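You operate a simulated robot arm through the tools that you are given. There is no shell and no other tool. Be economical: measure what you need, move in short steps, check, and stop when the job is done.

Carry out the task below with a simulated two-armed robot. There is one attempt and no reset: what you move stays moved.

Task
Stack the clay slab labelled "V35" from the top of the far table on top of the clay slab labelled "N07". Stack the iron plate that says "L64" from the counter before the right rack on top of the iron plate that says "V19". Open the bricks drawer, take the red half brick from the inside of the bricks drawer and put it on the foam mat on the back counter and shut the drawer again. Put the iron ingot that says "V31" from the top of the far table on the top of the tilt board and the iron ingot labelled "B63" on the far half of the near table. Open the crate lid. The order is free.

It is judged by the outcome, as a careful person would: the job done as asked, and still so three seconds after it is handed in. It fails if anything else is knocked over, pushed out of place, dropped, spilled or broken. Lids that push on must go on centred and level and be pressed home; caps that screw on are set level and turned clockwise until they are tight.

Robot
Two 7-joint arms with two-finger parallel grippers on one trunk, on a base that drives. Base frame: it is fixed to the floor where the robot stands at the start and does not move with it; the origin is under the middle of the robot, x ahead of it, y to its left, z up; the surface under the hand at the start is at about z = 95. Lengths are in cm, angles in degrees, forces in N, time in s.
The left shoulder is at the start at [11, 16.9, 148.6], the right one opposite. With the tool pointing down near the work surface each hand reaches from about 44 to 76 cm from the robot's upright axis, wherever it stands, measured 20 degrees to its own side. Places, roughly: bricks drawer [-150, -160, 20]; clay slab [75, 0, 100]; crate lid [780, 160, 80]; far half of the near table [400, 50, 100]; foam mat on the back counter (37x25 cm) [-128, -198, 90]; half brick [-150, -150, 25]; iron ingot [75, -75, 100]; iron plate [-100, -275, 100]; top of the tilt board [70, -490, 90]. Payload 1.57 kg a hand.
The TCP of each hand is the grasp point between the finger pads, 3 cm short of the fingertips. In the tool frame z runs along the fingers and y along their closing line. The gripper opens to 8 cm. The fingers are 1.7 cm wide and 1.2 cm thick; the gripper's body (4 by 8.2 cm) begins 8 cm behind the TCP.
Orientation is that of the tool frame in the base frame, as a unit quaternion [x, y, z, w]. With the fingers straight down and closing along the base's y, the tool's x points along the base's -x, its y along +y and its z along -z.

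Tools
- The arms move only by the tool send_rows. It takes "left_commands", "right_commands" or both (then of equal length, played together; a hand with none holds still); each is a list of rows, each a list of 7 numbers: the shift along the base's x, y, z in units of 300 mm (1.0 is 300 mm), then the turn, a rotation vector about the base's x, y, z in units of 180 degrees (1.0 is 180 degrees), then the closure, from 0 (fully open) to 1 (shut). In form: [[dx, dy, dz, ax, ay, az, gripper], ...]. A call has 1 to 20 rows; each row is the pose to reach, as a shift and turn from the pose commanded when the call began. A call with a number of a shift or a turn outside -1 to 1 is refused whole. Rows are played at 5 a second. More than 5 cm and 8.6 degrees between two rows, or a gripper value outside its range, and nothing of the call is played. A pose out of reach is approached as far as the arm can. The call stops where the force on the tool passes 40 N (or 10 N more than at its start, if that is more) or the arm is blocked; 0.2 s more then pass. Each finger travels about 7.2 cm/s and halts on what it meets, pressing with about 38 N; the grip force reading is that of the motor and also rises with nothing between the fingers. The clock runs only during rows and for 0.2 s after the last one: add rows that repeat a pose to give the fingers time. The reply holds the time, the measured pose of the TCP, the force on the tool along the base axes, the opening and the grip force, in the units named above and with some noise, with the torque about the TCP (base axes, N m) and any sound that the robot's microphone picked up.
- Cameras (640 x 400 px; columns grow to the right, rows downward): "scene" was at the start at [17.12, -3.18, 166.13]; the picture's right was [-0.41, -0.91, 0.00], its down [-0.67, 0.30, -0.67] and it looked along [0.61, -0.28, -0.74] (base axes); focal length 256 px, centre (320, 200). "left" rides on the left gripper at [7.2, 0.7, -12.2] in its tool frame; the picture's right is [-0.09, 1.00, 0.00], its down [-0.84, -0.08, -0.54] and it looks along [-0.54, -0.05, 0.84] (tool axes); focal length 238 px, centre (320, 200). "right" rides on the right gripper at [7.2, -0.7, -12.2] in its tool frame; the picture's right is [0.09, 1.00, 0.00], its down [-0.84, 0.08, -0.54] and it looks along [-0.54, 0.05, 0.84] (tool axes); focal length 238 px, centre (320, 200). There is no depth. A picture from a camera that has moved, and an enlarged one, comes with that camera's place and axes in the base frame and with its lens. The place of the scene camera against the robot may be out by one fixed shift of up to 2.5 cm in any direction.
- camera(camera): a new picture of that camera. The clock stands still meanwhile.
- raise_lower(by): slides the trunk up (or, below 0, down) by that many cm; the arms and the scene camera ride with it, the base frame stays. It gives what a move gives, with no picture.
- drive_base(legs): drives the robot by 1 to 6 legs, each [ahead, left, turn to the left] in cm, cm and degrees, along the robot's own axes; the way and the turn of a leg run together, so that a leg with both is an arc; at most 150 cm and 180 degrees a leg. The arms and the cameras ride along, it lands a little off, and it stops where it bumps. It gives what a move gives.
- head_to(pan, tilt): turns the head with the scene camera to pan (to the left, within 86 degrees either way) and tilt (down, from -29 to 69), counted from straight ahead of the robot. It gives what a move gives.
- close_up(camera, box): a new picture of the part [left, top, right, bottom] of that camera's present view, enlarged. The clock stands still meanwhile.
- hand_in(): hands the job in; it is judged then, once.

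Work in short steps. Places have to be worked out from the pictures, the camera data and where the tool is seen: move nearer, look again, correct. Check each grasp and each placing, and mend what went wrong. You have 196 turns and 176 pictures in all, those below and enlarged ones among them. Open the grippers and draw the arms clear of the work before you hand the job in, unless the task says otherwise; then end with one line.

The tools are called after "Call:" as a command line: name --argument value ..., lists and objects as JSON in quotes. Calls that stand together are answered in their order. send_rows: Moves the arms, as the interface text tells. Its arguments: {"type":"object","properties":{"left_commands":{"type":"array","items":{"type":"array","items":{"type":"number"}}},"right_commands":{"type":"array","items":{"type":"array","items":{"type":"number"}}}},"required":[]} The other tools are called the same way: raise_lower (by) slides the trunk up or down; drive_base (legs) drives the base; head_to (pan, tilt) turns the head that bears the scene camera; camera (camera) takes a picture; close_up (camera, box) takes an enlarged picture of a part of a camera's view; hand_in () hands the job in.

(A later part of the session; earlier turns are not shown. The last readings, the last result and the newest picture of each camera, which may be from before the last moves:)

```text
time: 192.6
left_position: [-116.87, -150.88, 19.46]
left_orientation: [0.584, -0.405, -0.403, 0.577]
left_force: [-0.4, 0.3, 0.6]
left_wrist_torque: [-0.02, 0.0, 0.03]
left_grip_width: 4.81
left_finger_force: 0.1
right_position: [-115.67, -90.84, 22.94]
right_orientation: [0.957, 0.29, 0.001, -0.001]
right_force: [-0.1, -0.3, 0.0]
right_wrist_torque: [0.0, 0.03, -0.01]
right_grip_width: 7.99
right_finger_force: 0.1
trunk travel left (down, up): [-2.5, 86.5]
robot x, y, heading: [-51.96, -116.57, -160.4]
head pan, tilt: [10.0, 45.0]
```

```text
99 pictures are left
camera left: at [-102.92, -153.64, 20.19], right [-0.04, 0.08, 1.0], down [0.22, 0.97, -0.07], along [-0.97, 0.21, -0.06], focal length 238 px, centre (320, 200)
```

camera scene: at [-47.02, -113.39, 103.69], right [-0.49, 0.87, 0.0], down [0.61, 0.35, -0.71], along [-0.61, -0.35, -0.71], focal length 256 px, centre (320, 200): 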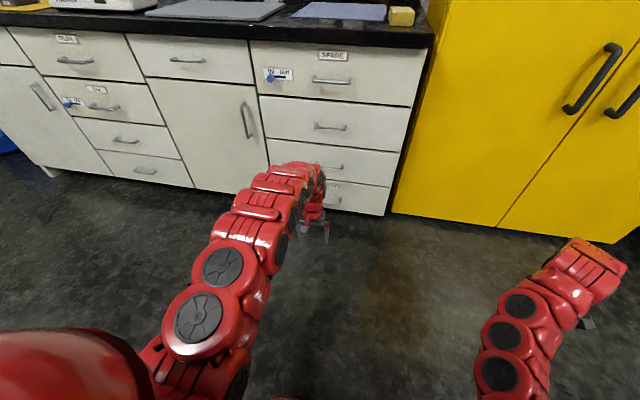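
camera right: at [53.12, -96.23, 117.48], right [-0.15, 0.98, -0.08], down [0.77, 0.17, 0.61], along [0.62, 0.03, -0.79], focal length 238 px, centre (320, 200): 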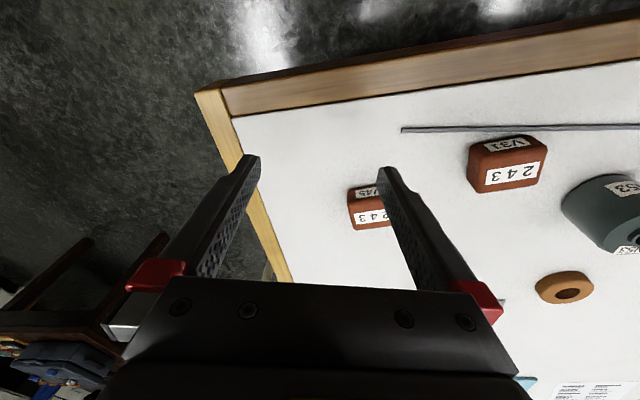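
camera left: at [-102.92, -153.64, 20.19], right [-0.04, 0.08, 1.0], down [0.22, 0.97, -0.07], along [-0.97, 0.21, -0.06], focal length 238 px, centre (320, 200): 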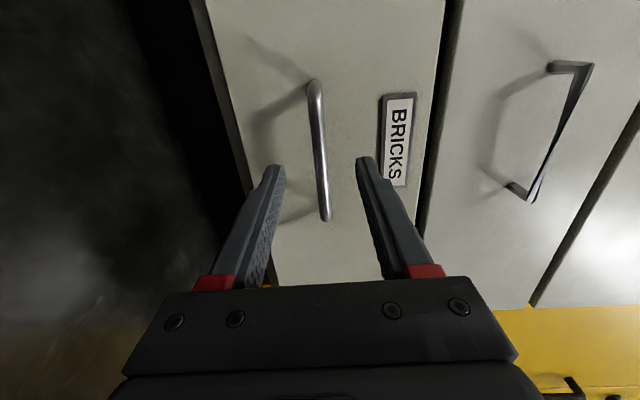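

The bar appears a few cm farther than assumed. Advance 3 more.

Call:
drive_base --legs '[[3, 0.5, 0]]'

Call:
camera --camera "left"

```text
time: 193.4
left_position: [-119.61, -152.59, 19.33]
left_orientation: [0.583, -0.405, -0.403, 0.578]
left_force: [-0.2, 0.4, 0.3]
left_wrist_torque: [-0.01, -0.03, 0.01]
left_grip_width: 4.79
left_finger_force: 0.0
right_position: [-118.53, -92.42, 23.0]
right_orientation: [0.957, 0.29, 0.001, -0.002]
right_force: [0.3, -0.3, -1.0]
right_wrist_torque: [-0.02, 0.0, -0.02]
right_grip_width: 8.0
right_finger_force: 0.0
trunk travel left (down, up): [-2.5, 86.5]
robot x, y, heading: [-54.91, -117.77, -160.6]
head pan, tilt: [10.0, 45.0]
```

```text
98 pictures are left
camera left: at [-105.72, -155.16, 20.2], right [-0.04, 0.08, 1.0], down [0.22, 0.97, -0.07], along [-0.98, 0.21, -0.06], focal length 238 px, centre (320, 200)
```

left: 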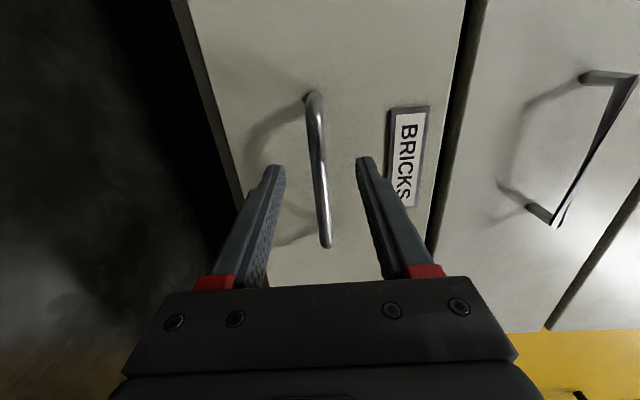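

Call:
drive_base --legs '[[2.2, 0, 0]]'

Call:
camera --camera "left"

```text
time: 194.2
left_position: [-121.78, -153.33, 19.32]
left_orientation: [0.584, -0.405, -0.402, 0.577]
left_force: [0.1, -0.2, 0.1]
left_wrist_torque: [0.01, 0.04, -0.03]
left_grip_width: 4.79
left_finger_force: 0.1
right_position: [-120.59, -93.16, 23.01]
right_orientation: [0.957, 0.29, 0.0, -0.001]
right_force: [0.9, 0.7, 0.4]
right_wrist_torque: [0.0, 0.01, 0.0]
right_grip_width: 8.01
right_finger_force: 0.0
trunk travel left (down, up): [-2.5, 86.5]
robot x, y, heading: [-56.4, -118.53, -160.5]
head pan, tilt: [10.0, 45.0]
```

```text
97 pictures are left
camera left: at [-107.83, -155.92, 20.2], right [-0.04, 0.08, 1.0], down [0.22, 0.97, -0.07], along [-0.98, 0.21, -0.06], focal length 238 px, centre (320, 200)
```

left: 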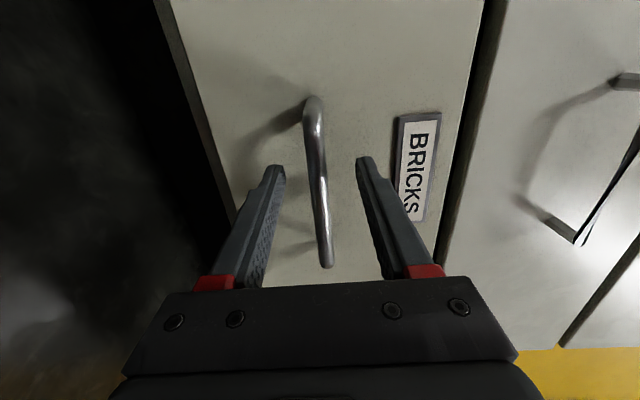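

Try closing on the bar.

Call:
send_rows --left_commands '[[0, 0, 0, 0, 0, 0, 0.6], [0, 0, 0, 0, 0, 0, 0.8], [0, 0, 0, 0, 0, 0, 1], [0, 0, 0, 0, 0, 0, 1], [0, 0, 0, 0, 0, 0, 1]]'

Call:
camera --camera "left"

```text
time: 195.4
left_position: [-121.7, -153.3, 19.26]
left_orientation: [0.584, -0.406, -0.402, 0.577]
left_force: [1.1, 1.0, -5.6]
left_wrist_torque: [-0.04, -0.09, 0.17]
left_grip_width: 1.15
left_finger_force: 29.5
right_position: [-120.53, -93.12, 22.9]
right_orientation: [0.957, 0.289, 0.001, -0.001]
right_force: [0.9, -1.5, 0.3]
right_wrist_torque: [0.01, 0.01, 0.01]
right_grip_width: 7.98
right_finger_force: 0.0
trunk travel left (down, up): [-2.5, 86.5]
robot x, y, heading: [-56.95, -118.57, -160.2]
head pan, tilt: [10.0, 45.0]
```

```text
96 pictures are left
camera left: at [-107.82, -155.92, 20.14], right [-0.04, 0.08, 1.0], down [0.22, 0.97, -0.07], along [-0.97, 0.21, -0.06], focal length 238 px, centre (320, 200)
```

left: 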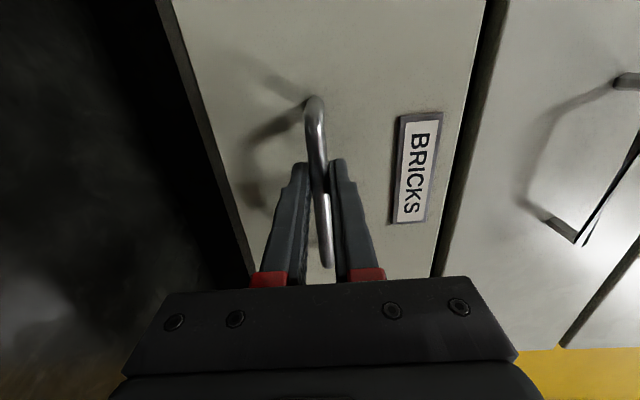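

The bar is gripped. Test pull 1.5 cm with the arm.

Call:
send_rows --left_commands '[[0.015, 0.0055, 0, 0, 0, 0, 1], [0.03, 0.011, 0, 0, 0, 0, 1], [0.047, 0.017, 0, 0, 0, 0, 1], [0.047, 0.017, 0, 0, 0, 0, 1]]'

```text
time: 196.4
left_position: [-120.63, -152.95, 19.33]
left_orientation: [0.588, -0.404, -0.397, 0.577]
left_force: [2.0, -17.2, -17.9]
left_wrist_torque: [-0.05, -0.24, 0.53]
left_grip_width: 1.19
left_finger_force: 29.3
left hand out of reach, approached as far as the arm can: row 3, 4
right_position: [-120.67, -93.31, 22.83]
right_orientation: [0.957, 0.291, 0.003, -0.001]
right_force: [-0.6, -0.7, 0.2]
right_wrist_torque: [0.03, 0.0, 0.0]
right_grip_width: 8.01
right_finger_force: 0.1
trunk travel left (down, up): [-2.5, 86.5]
robot x, y, heading: [-56.73, -118.38, -160.2]
head pan, tilt: [10.0, 45.0]
```

Call:
drive_base --legs '[[-4, 0, 0]]'

Call:
camera --camera "left"

```text
time: 197.3
left_position: [-116.93, -151.45, 19.34]
left_orientation: [0.587, -0.404, -0.399, 0.577]
left_force: [10.9, -18.6, -21.3]
left_wrist_torque: [-0.07, -0.33, 0.12]
left_grip_width: 1.15
left_finger_force: 29.2
right_position: [-116.98, -92.01, 22.87]
right_orientation: [0.957, 0.291, 0.002, -0.002]
right_force: [0.2, 0.6, 0.9]
right_wrist_torque: [0.0, -0.01, -0.01]
right_grip_width: 7.99
right_finger_force: 0.0
trunk travel left (down, up): [-2.5, 86.5]
robot x, y, heading: [-53.18, -117.3, -160.5]
head pan, tilt: [10.0, 45.0]
```

```text
95 pictures are left
camera left: at [-103.1, -153.98, 20.23], right [-0.05, 0.08, 1.0], down [0.21, 0.98, -0.07], along [-0.98, 0.2, -0.06], focal length 238 px, centre (320, 200)
```

left: 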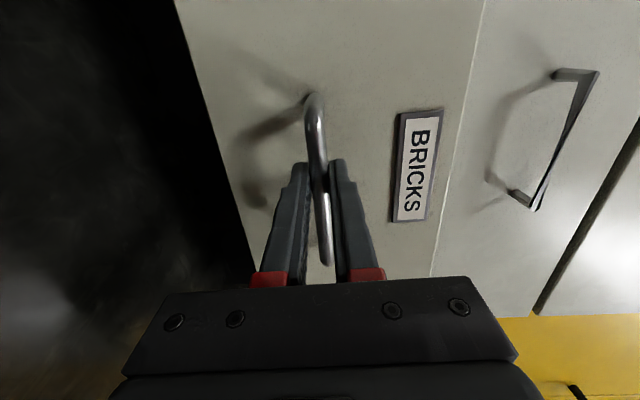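

It slides freely. Pull 27 cm more.

Call:
drive_base --legs '[[-27, 0, 0]]'

Call:
camera --camera "left"

Call:
camera --camera "scene"

```text
time: 199.2
left_position: [-91.8, -142.03, 19.25]
left_orientation: [0.587, -0.405, -0.401, 0.575]
left_force: [10.6, -17.6, -13.9]
left_wrist_torque: [-0.08, -0.21, 0.32]
left_grip_width: 1.19
left_finger_force: 29.1
right_position: [-91.31, -82.41, 22.87]
right_orientation: [0.958, 0.287, 0.002, -0.001]
right_force: [0.5, -0.8, 0.0]
right_wrist_torque: [0.01, -0.01, -0.03]
right_grip_width: 8.0
right_finger_force: 0.1
trunk travel left (down, up): [-2.5, 86.5]
robot x, y, heading: [-27.65, -108.28, -161.0]
head pan, tilt: [10.0, 45.0]
```

```text
94 pictures are left
camera left: at [-77.96, -144.61, 20.24], right [-0.05, 0.08, 1.0], down [0.22, 0.97, -0.07], along [-0.98, 0.21, -0.06], focal length 238 px, centre (320, 200)
```

left: 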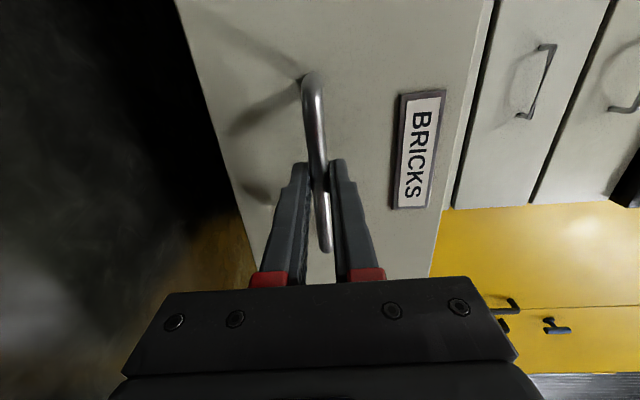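

```text
93 pictures are left
camera scene: at [-40.55, -114.77, 88.96], right [-0.49, 0.87, 0.0], down [0.62, 0.34, -0.71], along [-0.62, -0.34, -0.71], focal length 256 px, centre (320, 200)
```

scene: 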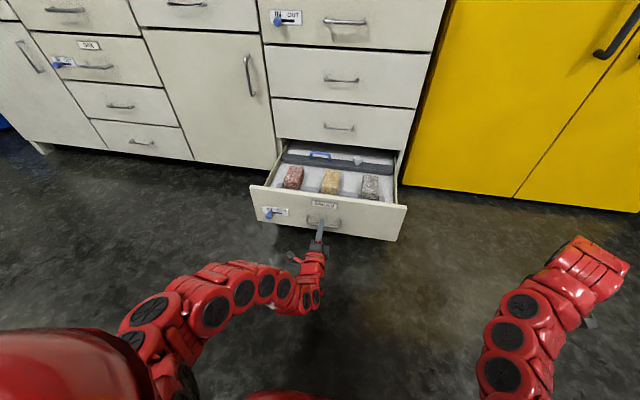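

The drawer is open about 32 cm with the red half brick at left. Release, back off, raise the trunk and restore the tool-down pose.

Call:
send_rows --left_commands '[[0, 0, 0, 0, 0, 0, 0.7], [0, 0, 0, 0, 0, 0, 0.4], [0, 0, 0, 0, 0, 0, 0.4]]'

Call:
drive_base --legs '[[-14, 0, 0]]'

Call:
raise_lower --by 28

Call:
send_rows --left_commands '[[0, 0, 0, 0.0427, 0.0155, 0, 0.4], [0, 0, 0, 0.0855, 0.0309, 0, 0.3], [0, 0, 0, 0.128, 0.0464, 0, 0.2], [0, 0, 0, 0.171, 0.0618, 0, 0.1], [0, 0, 0, 0.214, 0.0773, 0, 0], [0, 0, 0, 0.256, 0.0927, 0, 0], [0, 0, 0, 0.299, 0.108, 0, 0], [0, 0, 0, 0.342, 0.124, 0, 0], [0, 0, 0, 0.385, 0.139, 0, 0], [0, 0, 0, 0.427, 0.155, 0, 0], [0, 0, 0, 0.47, 0.17, 0, 0], [0, 0, 0, 0.47, 0.17, 0, 0]]'

Call:
send_rows --left_commands '[[0, 0, 0, 0.0155, -0.0427, 0, 0], [0, 0, 0, 0.0309, -0.0855, 0, 0], [0, 0, 0, 0.0464, -0.128, 0, 0], [0, 0, 0, 0.0618, -0.171, 0, 0], [0, 0, 0, 0.0773, -0.214, 0, 0], [0, 0, 0, 0.0927, -0.256, 0, 0], [0, 0, 0, 0.108, -0.299, 0, 0], [0, 0, 0, 0.124, -0.342, 0, 0], [0, 0, 0, 0.139, -0.385, 0, 0], [0, 0, 0, 0.155, -0.427, 0, 0], [0, 0, 0, 0.17, -0.47, 0, 0], [0, 0, 0, 0.17, -0.47, 0, 0]]'

Call:
close_up --camera "scene" --box '[220, 100, 440, 260]'

```text
time: 200.0
left_position: [-91.92, -142.01, 19.63]
left_orientation: [0.586, -0.405, -0.401, 0.576]
left_force: [-0.9, 0.9, 0.1]
left_wrist_torque: [0.01, -0.01, 0.0]
left_grip_width: 4.78
left_finger_force: 0.0
right_position: [-91.09, -82.35, 22.8]
right_orientation: [0.958, 0.286, 0.001, -0.001]
right_force: [-0.1, -0.3, -0.3]
right_wrist_torque: [-0.01, 0.01, -0.01]
right_grip_width: 8.02
right_finger_force: 0.1
trunk travel left (down, up): [-2.5, 86.5]
robot x, y, heading: [-27.89, -108.54, -160.8]
head pan, tilt: [10.0, 45.0]
```

```text
time: 201.4
left_position: [-78.42, -137.19, 19.45]
left_orientation: [0.586, -0.405, -0.401, 0.576]
left_force: [0.2, -0.5, -0.4]
left_wrist_torque: [-0.04, -0.02, 0.03]
left_grip_width: 4.81
left_finger_force: 0.1
right_position: [-77.74, -77.67, 23.01]
right_orientation: [0.958, 0.286, 0.0, 0.0]
right_force: [0.1, -0.4, -0.7]
right_wrist_torque: [0.02, 0.0, 0.01]
right_grip_width: 8.0
right_finger_force: 0.1
trunk travel left (down, up): [-2.5, 86.5]
robot x, y, heading: [-14.25, -103.85, -160.9]
head pan, tilt: [10.0, 45.0]
```

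```text
time: 204.2
left_position: [-78.38, -137.25, 47.47]
left_orientation: [0.585, -0.406, -0.4, 0.576]
left_force: [0.3, 0.1, -0.2]
left_wrist_torque: [-0.03, -0.01, -0.02]
left_grip_width: 4.79
left_finger_force: 0.1
right_position: [-77.68, -77.69, 50.82]
right_orientation: [0.958, 0.285, 0.001, 0.0]
right_force: [0.1, 0.6, 0.1]
right_wrist_torque: [0.02, -0.01, -0.01]
right_grip_width: 8.01
right_finger_force: 0.0
trunk travel left (down, up): [-30.5, 58.5]
robot x, y, heading: [-13.95, -103.66, -161.0]
head pan, tilt: [10.0, 45.0]
```

```text
time: 206.8
left_position: [-79.01, -136.86, 47.65]
left_orientation: [0.702, 0.121, -0.693, 0.116]
left_force: [0.5, -0.2, 0.7]
left_wrist_torque: [0.01, 0.01, 0.01]
left_grip_width: 8.01
left_finger_force: 0.0
left hand out of reach, approached as far as the arm can: row 7, 8, 9, 10, 11, 12
right_position: [-77.7, -77.7, 50.9]
right_orientation: [0.958, 0.286, 0.001, -0.001]
right_force: [-0.5, 0.0, 0.0]
right_wrist_torque: [0.02, 0.0, -0.02]
right_grip_width: 7.99
right_finger_force: 0.1
trunk travel left (down, up): [-30.5, 58.5]
robot x, y, heading: [-14.1, -103.68, -161.2]
head pan, tilt: [10.0, 45.0]
```

```text
time: 209.4
left_position: [-77.82, -136.48, 47.83]
left_orientation: [0.985, 0.174, 0.005, -0.008]
left_force: [0.4, -0.1, 0.4]
left_wrist_torque: [-0.03, -0.04, -0.03]
left_grip_width: 8.0
left_finger_force: 0.1
left hand out of reach, approached as far as the arm can: row 1, 2, 3, 4, 5, 6, 7, 11, 12
right_position: [-77.71, -77.57, 50.95]
right_orientation: [0.958, 0.285, 0.001, -0.002]
right_force: [0.0, -0.5, -0.7]
right_wrist_torque: [0.0, 0.01, -0.01]
right_grip_width: 8.0
right_finger_force: 0.1
trunk travel left (down, up): [-30.5, 58.5]
robot x, y, heading: [-14.16, -103.85, -161.2]
head pan, tilt: [10.0, 45.0]
```

```text
2.50 times, centred on (330, 180) of scene
camera zoom: at [-27.06, -109.98, 116.98], right [-0.48, 0.87, 0.0], down [0.62, 0.34, -0.71], along [-0.62, -0.34, -0.71], focal length 640 px, centre (295, 250)
```

zoom: 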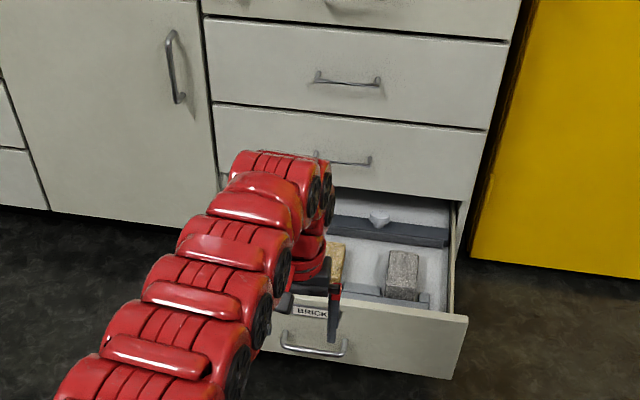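

Tool-down restored. Drive toward the drawer so the left hand comes above the red brick.

Call:
drive_base --legs '[[0, 16, 0], [30, 0, 0]]'

Call:
camera --camera "left"

```text
time: 212.5
left_position: [-101.42, -161.55, 48.05]
left_orientation: [0.985, 0.172, 0.002, -0.009]
left_force: [-0.2, 0.2, -0.6]
left_wrist_torque: [0.0, -0.05, 0.02]
left_grip_width: 8.0
left_finger_force: 0.0
right_position: [-101.03, -102.65, 51.0]
right_orientation: [0.959, 0.284, 0.001, -0.001]
right_force: [1.3, -0.5, -0.1]
right_wrist_torque: [0.0, -0.02, 0.0]
right_grip_width: 8.03
right_finger_force: 0.1
trunk travel left (down, up): [-30.5, 58.5]
robot x, y, heading: [-37.7, -128.77, -161.3]
head pan, tilt: [10.0, 45.0]
```

```text
91 pictures are left
camera left: at [-94.54, -160.12, 60.26], right [0.25, -0.97, -0.02], down [-0.82, -0.22, 0.54], along [-0.52, -0.12, -0.84], focal length 238 px, centre (320, 200)
```

left: 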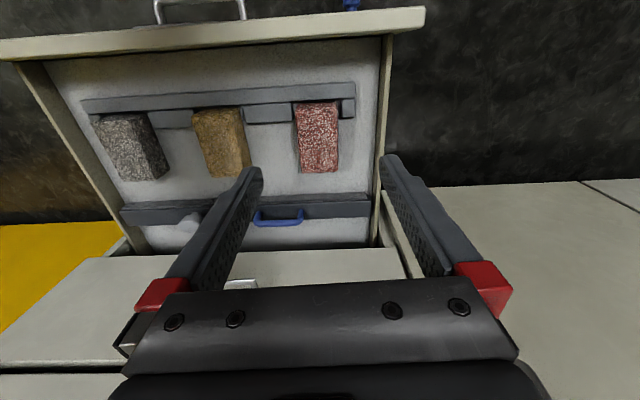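

The red half brick's top is about 6.5 cm wide. Move ahead 5 cm and lower 12 for a closer look.

Call:
drive_base --legs '[[5, -0.8, 0]]'

Call:
raise_lower --by -12

Call:
camera --camera "left"

```text
time: 213.4
left_position: [-106.4, -162.39, 47.89]
left_orientation: [0.985, 0.173, 0.004, -0.009]
left_force: [0.1, 0.4, -0.2]
left_wrist_torque: [0.0, -0.03, -0.01]
left_grip_width: 8.01
left_finger_force: 0.1
right_position: [-106.17, -103.59, 50.96]
right_orientation: [0.959, 0.284, 0.001, -0.001]
right_force: [-0.6, 0.2, 0.2]
right_wrist_torque: [0.0, 0.0, -0.03]
right_grip_width: 7.99
right_finger_force: 0.1
trunk travel left (down, up): [-30.5, 58.5]
robot x, y, heading: [-42.93, -129.89, -161.3]
head pan, tilt: [10.0, 45.0]
```

```text
time: 214.9
left_position: [-106.3, -162.56, 35.95]
left_orientation: [0.985, 0.173, 0.003, -0.009]
left_force: [-0.1, 0.7, 0.5]
left_wrist_torque: [0.01, -0.03, 0.0]
left_grip_width: 8.01
left_finger_force: 0.1
right_position: [-106.11, -103.52, 39.04]
right_orientation: [0.959, 0.284, 0.001, -0.001]
right_force: [-0.7, -1.0, -0.6]
right_wrist_torque: [0.0, -0.03, 0.0]
right_grip_width: 7.99
right_finger_force: 0.0
trunk travel left (down, up): [-18.5, 70.5]
robot x, y, heading: [-42.64, -129.79, -161.2]
head pan, tilt: [10.0, 45.0]
```

```text
90 pictures are left
camera left: at [-99.51, -161.0, 48.3], right [0.25, -0.97, -0.02], down [-0.82, -0.22, 0.54], along [-0.52, -0.12, -0.84], focal length 238 px, centre (320, 200)
```

left: 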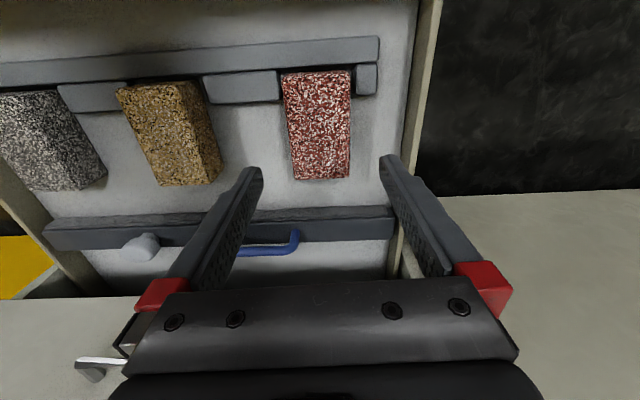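

Brick centre ≈ (-107.7,-162.6), top z≈19.7, width ≈7. Fine-align laterally and lower with the trunk.

Call:
send_rows --left_commands '[[-0.02, 0, 0, -0.003, 0, 0, 0], [-0.047, 0, 0, -0.006, 0.001, 0, 0], [-0.047, 0, 0, -0.006, 0.001, 0, 0]]'

Call:
raise_lower --by -10

Call:
camera --camera "left"

```text
time: 215.7
left_position: [-106.49, -162.06, 36.03]
left_orientation: [0.985, 0.173, 0.0, 0.001]
left_force: [-1.1, 0.2, -0.4]
left_wrist_torque: [0.05, 0.03, -0.01]
left_grip_width: 7.99
left_finger_force: 0.1
left hand out of reach, approached as far as the arm can: row 1, 2, 3
right_position: [-106.04, -103.5, 38.93]
right_orientation: [0.959, 0.284, 0.001, -0.001]
right_force: [-0.3, 0.2, 0.1]
right_wrist_torque: [-0.01, -0.02, -0.02]
right_grip_width: 8.02
right_finger_force: 0.0
trunk travel left (down, up): [-18.5, 70.5]
robot x, y, heading: [-43.03, -129.56, -161.4]
head pan, tilt: [10.0, 45.0]
```

```text
time: 217.0
left_position: [-106.61, -162.08, 26.25]
left_orientation: [0.985, 0.173, 0.0, 0.001]
left_force: [0.3, 0.9, 0.1]
left_wrist_torque: [-0.03, -0.03, -0.02]
left_grip_width: 8.03
left_finger_force: 0.0
right_position: [-106.17, -103.51, 28.95]
right_orientation: [0.959, 0.283, 0.001, -0.002]
right_force: [0.0, 0.2, 0.3]
right_wrist_torque: [0.01, -0.01, 0.0]
right_grip_width: 8.01
right_finger_force: 0.0
trunk travel left (down, up): [-8.5, 80.5]
robot x, y, heading: [-42.38, -129.49, -161.1]
head pan, tilt: [10.0, 45.0]
```

```text
89 pictures are left
camera left: at [-99.62, -160.41, 38.44], right [0.25, -0.97, 0.0], down [-0.81, -0.21, 0.54], along [-0.52, -0.14, -0.84], focal length 238 px, centre (320, 200)
```

left: 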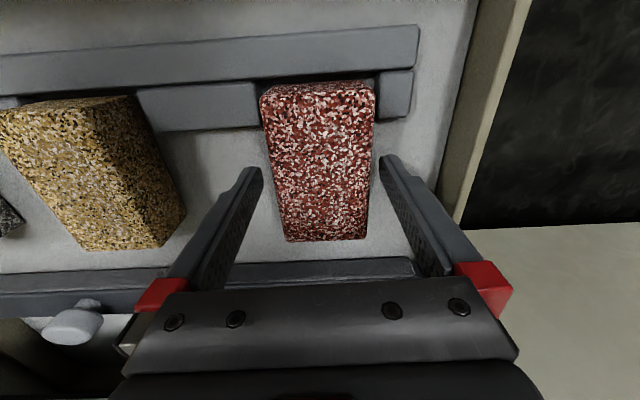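

Laterally centred; the brick centre is ~2 cm further ahead. Nudge ahead 1.8 and recheck.

Call:
drive_base --legs '[[1.8, 0, 0]]'

Call:
raise_lower --by -3

Call:
camera --camera "left"

```text
time: 217.8
left_position: [-108.32, -162.64, 25.99]
left_orientation: [0.985, 0.173, 0.0, 0.002]
left_force: [0.1, -0.8, -0.4]
left_wrist_torque: [0.01, 0.0, 0.01]
left_grip_width: 8.01
left_finger_force: 0.0
right_position: [-107.79, -104.06, 28.9]
right_orientation: [0.959, 0.284, 0.0, -0.001]
right_force: [-0.3, 0.4, -0.3]
right_wrist_torque: [-0.03, 0.0, 0.01]
right_grip_width: 7.99
right_finger_force: 0.0
trunk travel left (down, up): [-8.5, 80.5]
robot x, y, heading: [-44.53, -130.71, -161.2]
head pan, tilt: [10.0, 45.0]
```

```text
time: 218.5
left_position: [-108.89, -162.77, 24.32]
left_orientation: [0.985, 0.172, -0.011, 0.001]
left_force: [-4.4, -2.5, 18.5]
left_wrist_torque: [-0.22, -0.09, -0.08]
left_grip_width: 7.96
left_finger_force: 0.2
right_position: [-107.67, -104.07, 26.2]
right_orientation: [0.959, 0.285, 0.0, -0.002]
right_force: [-1.2, 0.5, 0.0]
right_wrist_torque: [-0.01, -0.03, -0.02]
right_grip_width: 7.99
right_finger_force: 0.2
trunk travel left (down, up): [-5.7, 83.3]
robot x, y, heading: [-44.26, -130.47, -161.2]
head pan, tilt: [10.0, 45.0]
stopped: the force on the tool passed its limit at 49 N (the readings are from after the stop); the commanded pose is now the measured one
```

```text
88 pictures are left
camera left: at [-101.69, -161.06, 36.3], right [0.25, -0.97, 0.0], down [-0.8, -0.21, 0.56], along [-0.54, -0.14, -0.83], focal length 238 px, centre (320, 200)
```

left: 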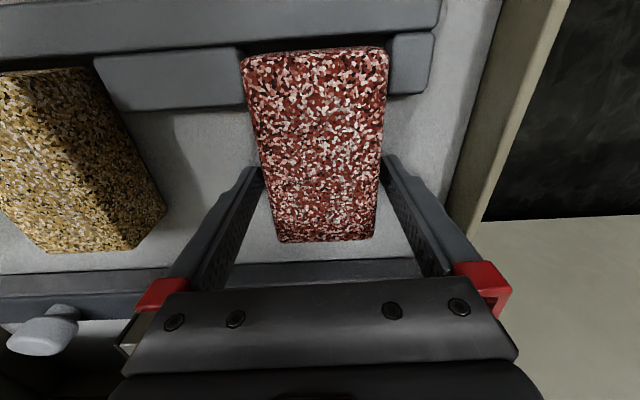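

Re-solving the geometry across views: brick top z≈25, width ≈5.9, and the tips touched the drawer floor (z≈21.3). The brick centre is actually ~2 cm nearer to me. Raise a touch and back up 2.

Call:
raise_lower --by 1

Call:
drive_base --legs '[[-2, 0, 0]]'

Call:
camera --camera "left"

```text
time: 219.1
left_position: [-108.58, -162.69, 24.72]
left_orientation: [0.985, 0.172, -0.005, 0.001]
left_force: [0.5, -0.1, 0.0]
left_wrist_torque: [0.0, -0.01, 0.03]
left_grip_width: 7.96
left_finger_force: 0.1
right_position: [-107.69, -104.09, 27.1]
right_orientation: [0.959, 0.284, 0.001, -0.001]
right_force: [-0.1, 0.5, 0.2]
right_wrist_torque: [0.0, -0.02, 0.01]
right_grip_width: 7.99
right_finger_force: 0.1
trunk travel left (down, up): [-6.7, 82.3]
robot x, y, heading: [-44.11, -130.16, -161.3]
head pan, tilt: [10.0, 45.0]
```

```text
time: 219.8
left_position: [-106.74, -162.14, 24.76]
left_orientation: [0.985, 0.172, -0.007, 0.001]
left_force: [-0.3, -0.4, 0.3]
left_wrist_torque: [-0.01, -0.01, 0.02]
left_grip_width: 8.0
left_finger_force: 0.0
right_position: [-105.85, -103.41, 27.1]
right_orientation: [0.959, 0.283, 0.001, -0.001]
right_force: [-0.5, -0.5, -0.4]
right_wrist_torque: [0.01, -0.02, 0.02]
right_grip_width: 8.0
right_finger_force: 0.0
trunk travel left (down, up): [-6.7, 82.3]
robot x, y, heading: [-42.37, -129.34, -161.2]
head pan, tilt: [10.0, 45.0]
```

```text
87 pictures are left
camera left: at [-99.67, -160.39, 37.01], right [0.25, -0.97, 0.0], down [-0.81, -0.21, 0.55], along [-0.53, -0.14, -0.83], focal length 238 px, centre (320, 200)
```

left: 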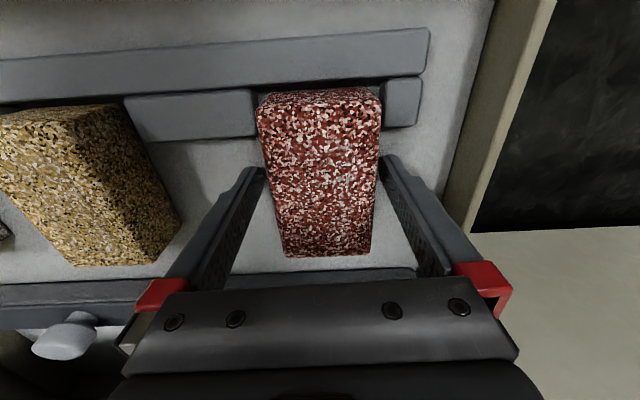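

The fingers straddle the brick. Close and lift 4 cm with the trunk.

Call:
send_rows --left_commands '[[0, 0, 0, 0, 0, 0, 0.3], [0, 0, 0, 0, 0, 0, 0.6], [0, 0, 0, 0, 0, 0, 1], [0, 0, 0, 0, 0, 0, 1], [0, 0, 0, 0, 0, 0, 1], [0, 0, 0, 0, 0, 0, 1]]'

Call:
raise_lower --by 4

Call:
camera --camera "left"

```text
time: 221.2
left_position: [-106.73, -162.1, 24.82]
left_orientation: [0.985, 0.171, -0.007, 0.002]
left_force: [1.4, -1.9, -0.1]
left_wrist_torque: [-0.19, 0.04, 0.01]
left_grip_width: 5.99
left_finger_force: 38.7
right_position: [-105.86, -103.4, 27.08]
right_orientation: [0.959, 0.283, 0.001, -0.001]
right_force: [0.5, -0.2, -0.1]
right_wrist_torque: [0.0, 0.0, -0.01]
right_grip_width: 8.01
right_finger_force: 0.1
trunk travel left (down, up): [-6.7, 82.3]
robot x, y, heading: [-42.4, -129.59, -161.2]
head pan, tilt: [10.0, 45.0]
```

```text
time: 222.1
left_position: [-106.64, -162.08, 28.82]
left_orientation: [0.985, 0.172, -0.006, 0.001]
left_force: [0.0, 1.2, -4.8]
left_wrist_torque: [0.02, 0.01, 0.02]
left_grip_width: 6.0
left_finger_force: 37.6
right_position: [-105.88, -103.36, 30.98]
right_orientation: [0.959, 0.285, 0.002, -0.002]
right_force: [0.1, -1.2, -0.3]
right_wrist_torque: [0.0, 0.03, 0.01]
right_grip_width: 8.0
right_finger_force: 0.1
trunk travel left (down, up): [-10.7, 78.3]
robot x, y, heading: [-42.43, -129.61, -161.0]
head pan, tilt: [10.0, 45.0]
```

```text
86 pictures are left
camera left: at [-99.69, -160.39, 40.94], right [0.25, -0.97, 0.0], down [-0.81, -0.21, 0.55], along [-0.53, -0.14, -0.83], focal length 238 px, centre (320, 200)
```

left: 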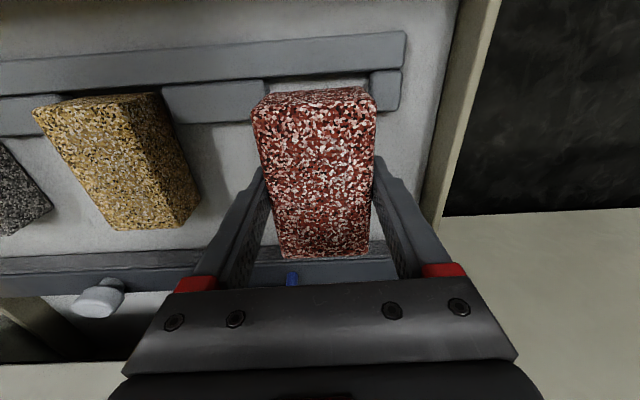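

Brick held. Raise clear of the drawer, back off, then raise the trunk fully.

Call:
raise_lower --by 13

Call:
drive_base --legs '[[-28, 0, 0]]'

Call:
raise_lower --by 40

Call:
raise_lower --by 24

Call:
camera --camera "scene"

```text
time: 223.7
left_position: [-106.78, -162.2, 41.71]
left_orientation: [0.985, 0.171, -0.006, 0.001]
left_force: [-0.3, 0.5, -4.8]
left_wrist_torque: [0.01, 0.0, 0.0]
left_grip_width: 5.98
left_finger_force: 38.2
right_position: [-105.95, -103.37, 44.06]
right_orientation: [0.959, 0.284, 0.002, -0.002]
right_force: [-0.1, -0.5, -0.1]
right_wrist_torque: [0.0, 0.02, -0.01]
right_grip_width: 8.0
right_finger_force: 0.1
trunk travel left (down, up): [-23.7, 65.3]
robot x, y, heading: [-42.08, -129.57, -161.3]
head pan, tilt: [10.0, 45.0]
```

```text
time: 225.6
left_position: [-80.0, -153.41, 41.85]
left_orientation: [0.984, 0.176, -0.006, 0.001]
left_force: [0.3, 0.2, -3.9]
left_wrist_torque: [0.01, 0.02, -0.02]
left_grip_width: 6.0
left_finger_force: 37.9
right_position: [-79.57, -94.74, 44.17]
right_orientation: [0.958, 0.287, 0.001, -0.001]
right_force: [0.2, 0.7, -0.4]
right_wrist_torque: [0.02, 0.01, -0.06]
right_grip_width: 7.99
right_finger_force: 0.1
trunk travel left (down, up): [-23.7, 65.3]
robot x, y, heading: [-16.02, -120.38, -160.9]
head pan, tilt: [10.0, 45.0]
```

```text
time: 229.4
left_position: [-80.09, -153.34, 81.9]
left_orientation: [0.984, 0.176, -0.006, 0.001]
left_force: [-0.3, -0.4, -3.8]
left_wrist_torque: [-0.04, 0.04, 0.01]
left_grip_width: 5.99
left_finger_force: 37.5
right_position: [-79.59, -94.67, 84.04]
right_orientation: [0.958, 0.287, 0.001, -0.001]
right_force: [0.3, 0.3, -0.2]
right_wrist_torque: [-0.01, -0.02, -0.01]
right_grip_width: 7.99
right_finger_force: 0.0
trunk travel left (down, up): [-63.7, 25.3]
robot x, y, heading: [-15.84, -120.46, -160.6]
head pan, tilt: [10.0, 45.0]
```

```text
time: 231.9
left_position: [-80.11, -153.47, 105.74]
left_orientation: [0.984, 0.176, -0.006, 0.002]
left_force: [0.6, 0.2, -5.1]
left_wrist_torque: [-0.03, -0.03, -0.02]
left_grip_width: 5.97
left_finger_force: 37.6
right_position: [-79.5, -94.73, 107.98]
right_orientation: [0.958, 0.287, 0.001, -0.001]
right_force: [-0.3, 0.2, -0.6]
right_wrist_torque: [-0.02, -0.02, 0.01]
right_grip_width: 7.99
right_finger_force: 0.1
trunk travel left (down, up): [-87.7, 1.3]
robot x, y, heading: [-15.73, -120.63, -160.7]
head pan, tilt: [10.0, 45.0]
```

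```text
85 pictures are left
camera scene: at [-28.77, -126.96, 174.15], right [-0.49, 0.87, 0.0], down [0.62, 0.35, -0.71], along [-0.62, -0.34, -0.71], focal length 256 px, centre (320, 200)
```

scene: 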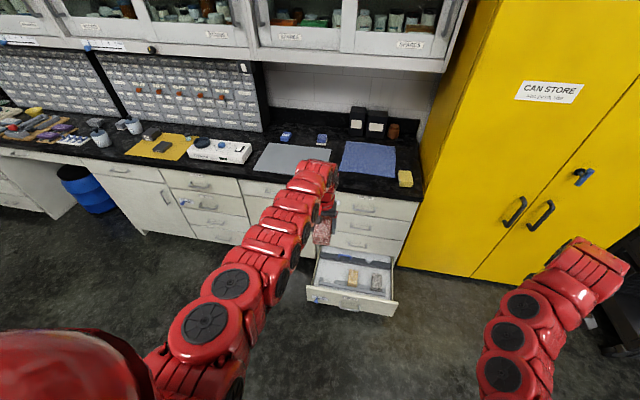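

The foam mat is the grey one at (-125,-199). To avoid the open drawer I'll strafe left, move the hand inboard, and then go ahead.

Call:
drive_base --legs '[[0, 45, 0]]'

Call:
send_rows --left_commands '[[-0.03, 0.08, 0, 0, 0, 0, 1], [-0.06, 0.16, 0, 0, 0, 0, 1], [-0.09, 0.25, 0, 0, 0, 0, 1], [-0.12, 0.34, 0, 0, 0, 0, 1], [-0.15, 0.42, 0, 0, 0, 0, 1], [-0.173, 0.494, 0, 0, 0, 0, 1], [-0.173, 0.494, 0, 0, 0, 0, 1]]'

Call:
drive_base --legs '[[46, 0, 0]]'

Call:
camera --camera "left"

Call:
camera --camera "scene"

```text
time: 234.6
left_position: [-66.23, -194.29, 105.86]
left_orientation: [0.986, 0.168, -0.006, 0.001]
left_force: [-0.2, 0.6, -4.9]
left_wrist_torque: [0.0, 0.01, 0.0]
left_grip_width: 5.98
left_finger_force: 37.9
right_position: [-64.95, -135.62, 108.04]
right_orientation: [0.96, 0.28, 0.001, -0.001]
right_force: [0.0, 0.3, 0.9]
right_wrist_torque: [-0.02, -0.02, -0.01]
right_grip_width: 7.99
right_finger_force: 0.1
trunk travel left (down, up): [-87.7, 1.3]
robot x, y, heading: [-1.5, -162.13, -161.7]
head pan, tilt: [10.0, 45.0]
```

```text
time: 236.2
left_position: [-67.51, -182.1, 107.03]
left_orientation: [0.986, 0.168, -0.005, 0.001]
left_force: [-0.5, -0.4, -4.7]
left_wrist_torque: [-0.04, 0.0, -0.01]
left_grip_width: 5.96
left_finger_force: 38.0
left hand out of reach, approached as far as the arm can: row 1, 2, 3, 4, 5, 6, 7
right_position: [-65.06, -135.55, 108.14]
right_orientation: [0.96, 0.28, 0.0, -0.001]
right_force: [-0.5, -0.5, -0.1]
right_wrist_torque: [0.01, -0.06, 0.01]
right_grip_width: 7.98
right_finger_force: 0.1
trunk travel left (down, up): [-87.7, 1.3]
robot x, y, heading: [-1.71, -162.52, -161.6]
head pan, tilt: [10.0, 45.0]
```

```text
time: 239.0
left_position: [-110.89, -196.68, 107.19]
left_orientation: [0.986, 0.17, -0.005, 0.001]
left_force: [-0.5, 0.1, -4.4]
left_wrist_torque: [0.0, -0.01, 0.04]
left_grip_width: 5.98
left_finger_force: 38.2
right_position: [-108.48, -150.14, 108.06]
right_orientation: [0.96, 0.281, 0.0, -0.001]
right_force: [0.3, -0.5, 0.9]
right_wrist_torque: [0.0, -0.01, 0.01]
right_grip_width: 7.99
right_finger_force: 0.0
trunk travel left (down, up): [-87.7, 1.3]
robot x, y, heading: [-45.06, -176.44, -161.6]
head pan, tilt: [10.0, 45.0]
```

```text
84 pictures are left
camera left: at [-103.83, -195.02, 119.24], right [0.24, -0.97, 0.0], down [-0.81, -0.2, 0.55], along [-0.54, -0.14, -0.83], focal length 238 px, centre (320, 200)
```

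left: 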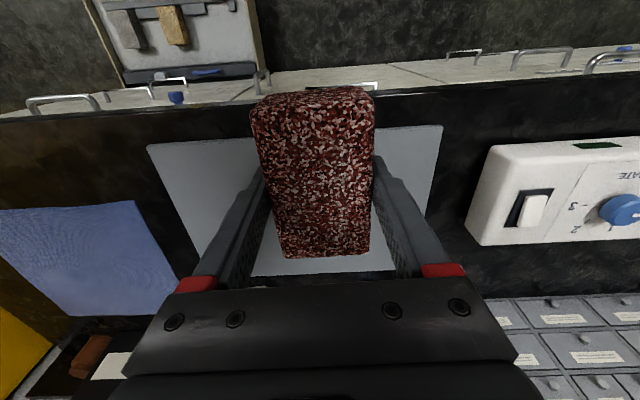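

```text
83 pictures are left
camera scene: at [-57.99, -183.03, 174.17], right [-0.48, 0.88, 0.0], down [0.62, 0.34, -0.71], along [-0.62, -0.34, -0.71], focal length 256 px, centre (320, 200)
```

scene: 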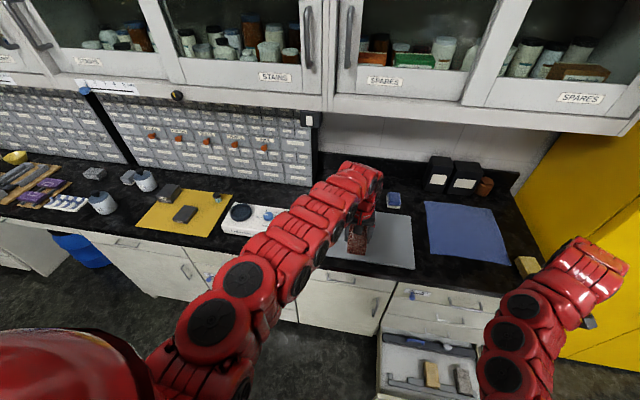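

Mat centre ≈ (-127,-198). Drive 9 ahead and extend the arm ~4.

Call:
drive_base --legs '[[9, 0, 0]]'

Call:
send_rows --left_commands '[[-0.05, -0.01, -0.06, 0, 0, 0, 1], [-0.1, -0.02, -0.12, 0, 0, 0, 1], [-0.14, -0.03, -0.2, 0, 0, 0, 1], [-0.14, -0.03, -0.26, 0, 0, 0, 1], [-0.14, -0.03, -0.26, 0, 0, 0, 1]]'

Call:
camera --camera "left"

```text
time: 240.1
left_position: [-118.91, -199.45, 107.18]
left_orientation: [0.986, 0.169, -0.007, 0.002]
left_force: [-0.2, 0.1, -4.6]
left_wrist_torque: [-0.01, 0.05, 0.0]
left_grip_width: 5.96
left_finger_force: 38.3
right_position: [-116.49, -152.91, 108.19]
right_orientation: [0.96, 0.28, -0.001, -0.001]
right_force: [0.0, -0.8, 0.1]
right_wrist_torque: [0.0, -0.03, -0.01]
right_grip_width: 7.99
right_finger_force: 0.1
trunk travel left (down, up): [-87.7, 1.3]
robot x, y, heading: [-53.5, -179.62, -161.5]
head pan, tilt: [10.0, 45.0]
```

```text
time: 241.3
left_position: [-118.7, -200.47, 103.4]
left_orientation: [0.985, 0.17, -0.007, 0.001]
left_force: [1.2, -0.3, -5.3]
left_wrist_torque: [0.02, 0.02, 0.01]
left_grip_width: 5.99
left_finger_force: 37.7
left hand out of reach, approached as far as the arm can: row 1, 2, 3, 4, 5
right_position: [-116.69, -152.93, 108.14]
right_orientation: [0.96, 0.28, 0.002, -0.002]
right_force: [0.3, -0.5, -0.5]
right_wrist_torque: [0.03, 0.0, -0.02]
right_grip_width: 7.99
right_finger_force: 0.0
trunk travel left (down, up): [-87.7, 1.3]
robot x, y, heading: [-53.58, -179.39, -161.2]
head pan, tilt: [10.0, 45.0]
```

```text
82 pictures are left
camera left: at [-111.63, -198.77, 115.56], right [0.24, -0.97, 0.0], down [-0.81, -0.2, 0.55], along [-0.53, -0.14, -0.83], focal length 238 px, centre (320, 200)
```

left: 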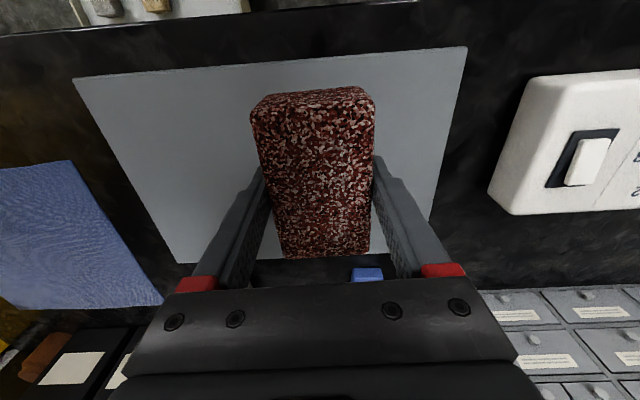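

Call:
drive_base --legs '[[4.5, 0, 0]]'

Call:
raise_lower --by -9

Call:
camera --camera "left"

```text
time: 242.2
left_position: [-122.18, -201.48, 103.67]
left_orientation: [0.986, 0.168, -0.009, 0.002]
left_force: [0.2, 0.4, -4.6]
left_wrist_torque: [-0.01, 0.03, 0.05]
left_grip_width: 5.97
left_finger_force: 37.9
right_position: [-120.11, -154.1, 108.36]
right_orientation: [0.96, 0.281, -0.001, -0.002]
right_force: [-0.3, 0.6, 0.0]
right_wrist_torque: [0.0, 0.04, -0.02]
right_grip_width: 8.01
right_finger_force: 0.0
trunk travel left (down, up): [-87.7, 1.3]
robot x, y, heading: [-57.41, -180.85, -161.6]
head pan, tilt: [10.0, 45.0]
```

```text
time: 243.4
left_position: [-122.71, -201.71, 94.5]
left_orientation: [0.986, 0.168, -0.006, 0.0]
left_force: [-0.5, 0.0, -5.3]
left_wrist_torque: [-0.03, -0.01, 0.01]
left_grip_width: 6.0
left_finger_force: 38.4
right_position: [-120.72, -154.26, 99.11]
right_orientation: [0.96, 0.281, 0.002, 0.0]
right_force: [0.5, 0.0, 0.0]
right_wrist_torque: [0.0, 0.0, 0.0]
right_grip_width: 8.01
right_finger_force: 0.0
trunk travel left (down, up): [-78.7, 10.3]
robot x, y, heading: [-57.22, -180.79, -161.3]
head pan, tilt: [10.0, 45.0]
```

```text
81 pictures are left
camera left: at [-115.63, -200.08, 106.56], right [0.24, -0.97, 0.0], down [-0.81, -0.2, 0.55], along [-0.53, -0.14, -0.83], focal length 238 px, centre (320, 200)
```

left: 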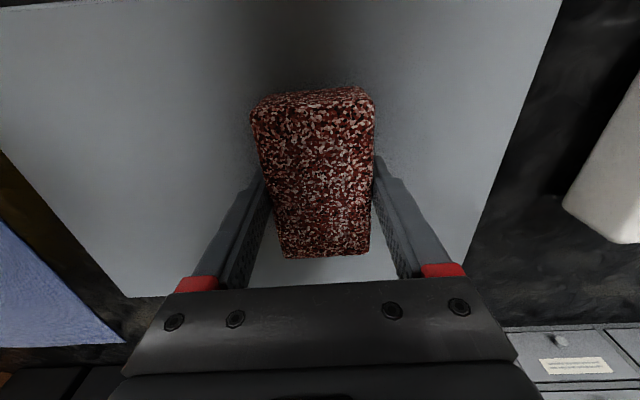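

Lower the final bit.

Call:
raise_lower --by -1.8

Call:
send_rows --left_commands '[[0, 0, -0.008, 0, 0, 0, 1], [0, 0, -0.016, 0, 0, 0, 1], [0, 0, -0.024, 0, 0, 0, 1], [0, 0, -0.032, 0, 0, 0, 1]]'

```text
time: 244.1
left_position: [-122.54, -201.67, 92.95]
left_orientation: [0.986, 0.169, -0.008, 0.001]
left_force: [0.8, -1.0, 13.2]
left_wrist_torque: [0.14, -0.95, -0.18]
left_grip_width: 6.02
left_finger_force: 37.8
right_position: [-120.43, -154.34, 97.42]
right_orientation: [0.96, 0.281, 0.0, -0.002]
right_force: [-0.5, -0.3, 1.0]
right_wrist_torque: [0.02, 0.03, -0.04]
right_grip_width: 8.02
right_finger_force: 0.1
trunk travel left (down, up): [-76.9, 12.1]
robot x, y, heading: [-57.3, -180.53, -161.3]
head pan, tilt: [10.0, 45.0]
```

```text
time: 245.1
left_position: [-122.44, -201.74, 92.23]
left_orientation: [0.985, 0.17, -0.009, 0.002]
left_force: [6.5, 1.2, 19.2]
left_wrist_torque: [-0.58, -0.83, 0.32]
left_grip_width: 5.98
left_finger_force: 38.2
right_position: [-120.32, -154.11, 97.34]
right_orientation: [0.96, 0.281, 0.0, -0.002]
right_force: [-0.1, -0.9, 0.0]
right_wrist_torque: [0.0, 0.02, 0.03]
right_grip_width: 8.01
right_finger_force: 0.1
trunk travel left (down, up): [-76.9, 12.1]
robot x, y, heading: [-57.1, -180.96, -161.6]
head pan, tilt: [10.0, 45.0]
stopped in row 4 (left hand): the force on the tool passed its limit at 42 N (the readings are from after the stop); the commanded pose is now the measured one
```

Contact; release and rise with the trunk.

Call:
send_rows --left_commands '[[0, 0, 0.006, 0, 0, 0, 0.8], [0, 0, 0.006, 0, 0, 0, 0.4], [0, 0, 0.006, 0, 0, 0, 0], [0, 0, 0.006, 0, 0, 0, 0], [0, 0, 0.006, 0, 0, 0, 0]]'

Call:
raise_lower --by 11

Call:
camera --camera "left"

```text
time: 246.3
left_position: [-122.42, -201.84, 92.07]
left_orientation: [0.985, 0.17, -0.01, 0.002]
left_force: [4.3, 1.1, 15.9]
left_wrist_torque: [-0.14, -0.36, -0.2]
left_grip_width: 7.75
left_finger_force: 0.1
right_position: [-120.41, -154.27, 97.59]
right_orientation: [0.96, 0.281, -0.001, -0.002]
right_force: [0.7, -0.8, 0.4]
right_wrist_torque: [0.01, -0.02, 0.01]
right_grip_width: 8.01
right_finger_force: 0.1
trunk travel left (down, up): [-76.9, 12.1]
robot x, y, heading: [-57.24, -180.77, -161.5]
head pan, tilt: [10.0, 45.0]
```

```text
time: 247.7
left_position: [-122.77, -201.77, 103.04]
left_orientation: [0.986, 0.168, -0.008, 0.002]
left_force: [0.8, 0.6, 0.1]
left_wrist_torque: [0.0, -0.04, -0.03]
left_grip_width: 8.01
left_finger_force: 0.1
right_position: [-120.64, -154.16, 108.32]
right_orientation: [0.96, 0.281, 0.002, -0.002]
right_force: [-0.4, 0.0, -0.1]
right_wrist_torque: [0.02, 0.02, 0.04]
right_grip_width: 7.98
right_finger_force: 0.1
trunk travel left (down, up): [-87.9, 1.1]
robot x, y, heading: [-57.33, -181.03, -161.3]
head pan, tilt: [10.0, 45.0]
```

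```text
80 pictures are left
camera left: at [-115.62, -200.16, 115.16], right [0.24, -0.97, 0.0], down [-0.81, -0.2, 0.56], along [-0.54, -0.14, -0.83], focal length 238 px, centre (320, 200)
```

left: 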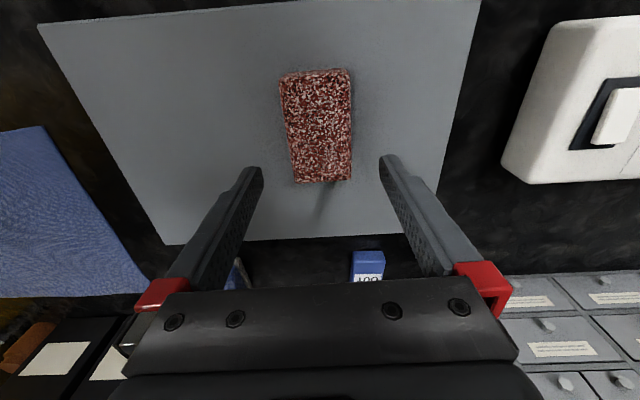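

The brick is on the mat. Now back off, move in front of the drawer, and lower to push it shut.

Call:
drive_base --legs '[[-62, 0, 0], [0, -58, 0]]'

Call:
send_rows --left_commands '[[0.03, -0.08, 0, 0, 0, 0, 0.3], [0.06, -0.16, 0, 0, 0, 0, 0.6], [0.09, -0.25, 0, 0, 0, 0, 1], [0.12, -0.34, 0, 0, 0, 0, 1], [0.15, -0.42, 0, 0, 0, 0, 1], [0.16, -0.48, 0, 0, 0, 0, 1], [0.16, -0.48, 0, 0, 0, 0, 1]]'

Call:
raise_lower --by -40

Call:
camera --camera "scene"

```text
time: 254.0
left_position: [-82.03, -127.88, 103.11]
left_orientation: [0.987, 0.163, -0.007, 0.001]
left_force: [-0.1, 0.4, 0.4]
left_wrist_torque: [-0.01, 0.03, 0.0]
left_grip_width: 7.99
left_finger_force: 0.2
right_position: [-79.47, -80.53, 108.26]
right_orientation: [0.961, 0.276, 0.001, -0.002]
right_force: [-0.7, 0.9, -0.5]
right_wrist_torque: [0.03, -0.02, -0.01]
right_grip_width: 8.0
right_finger_force: 0.0
trunk travel left (down, up): [-87.9, 1.1]
robot x, y, heading: [-16.34, -107.58, -162.3]
head pan, tilt: [10.0, 45.0]
```

```text
time: 255.6
left_position: [-77.15, -142.23, 103.0]
left_orientation: [0.987, 0.162, -0.008, 0.001]
left_force: [0.5, 0.5, 0.0]
left_wrist_torque: [0.0, 0.04, 0.04]
left_grip_width: 0.0
left_finger_force: 21.1
right_position: [-79.42, -80.35, 108.37]
right_orientation: [0.961, 0.275, 0.001, -0.001]
right_force: [0.1, 0.0, 0.1]
right_wrist_torque: [-0.02, -0.01, 0.02]
right_grip_width: 7.99
right_finger_force: 0.0
trunk travel left (down, up): [-87.9, 1.1]
robot x, y, heading: [-16.22, -107.57, -162.2]
head pan, tilt: [10.0, 45.0]
```

```text
time: 259.4
left_position: [-77.22, -142.22, 63.09]
left_orientation: [0.987, 0.163, -0.009, 0.001]
left_force: [0.7, 0.6, 0.9]
left_wrist_torque: [-0.02, 0.0, 0.01]
left_grip_width: 0.02
left_finger_force: 20.9
right_position: [-79.41, -80.22, 68.25]
right_orientation: [0.962, 0.274, 0.002, -0.001]
right_force: [1.2, 0.3, -0.3]
right_wrist_torque: [0.01, 0.0, 0.0]
right_grip_width: 7.98
right_finger_force: 0.1
trunk travel left (down, up): [-47.9, 41.1]
robot x, y, heading: [-16.38, -107.46, -162.1]
head pan, tilt: [10.0, 45.0]
```

```text
79 pictures are left
camera scene: at [-29.42, -113.81, 134.37], right [-0.47, 0.88, 0.0], down [0.63, 0.33, -0.71], along [-0.63, -0.33, -0.71], focal length 256 px, centre (320, 200)
```

scene: 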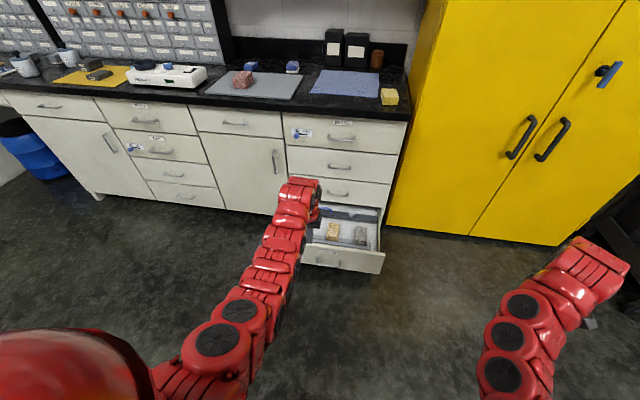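

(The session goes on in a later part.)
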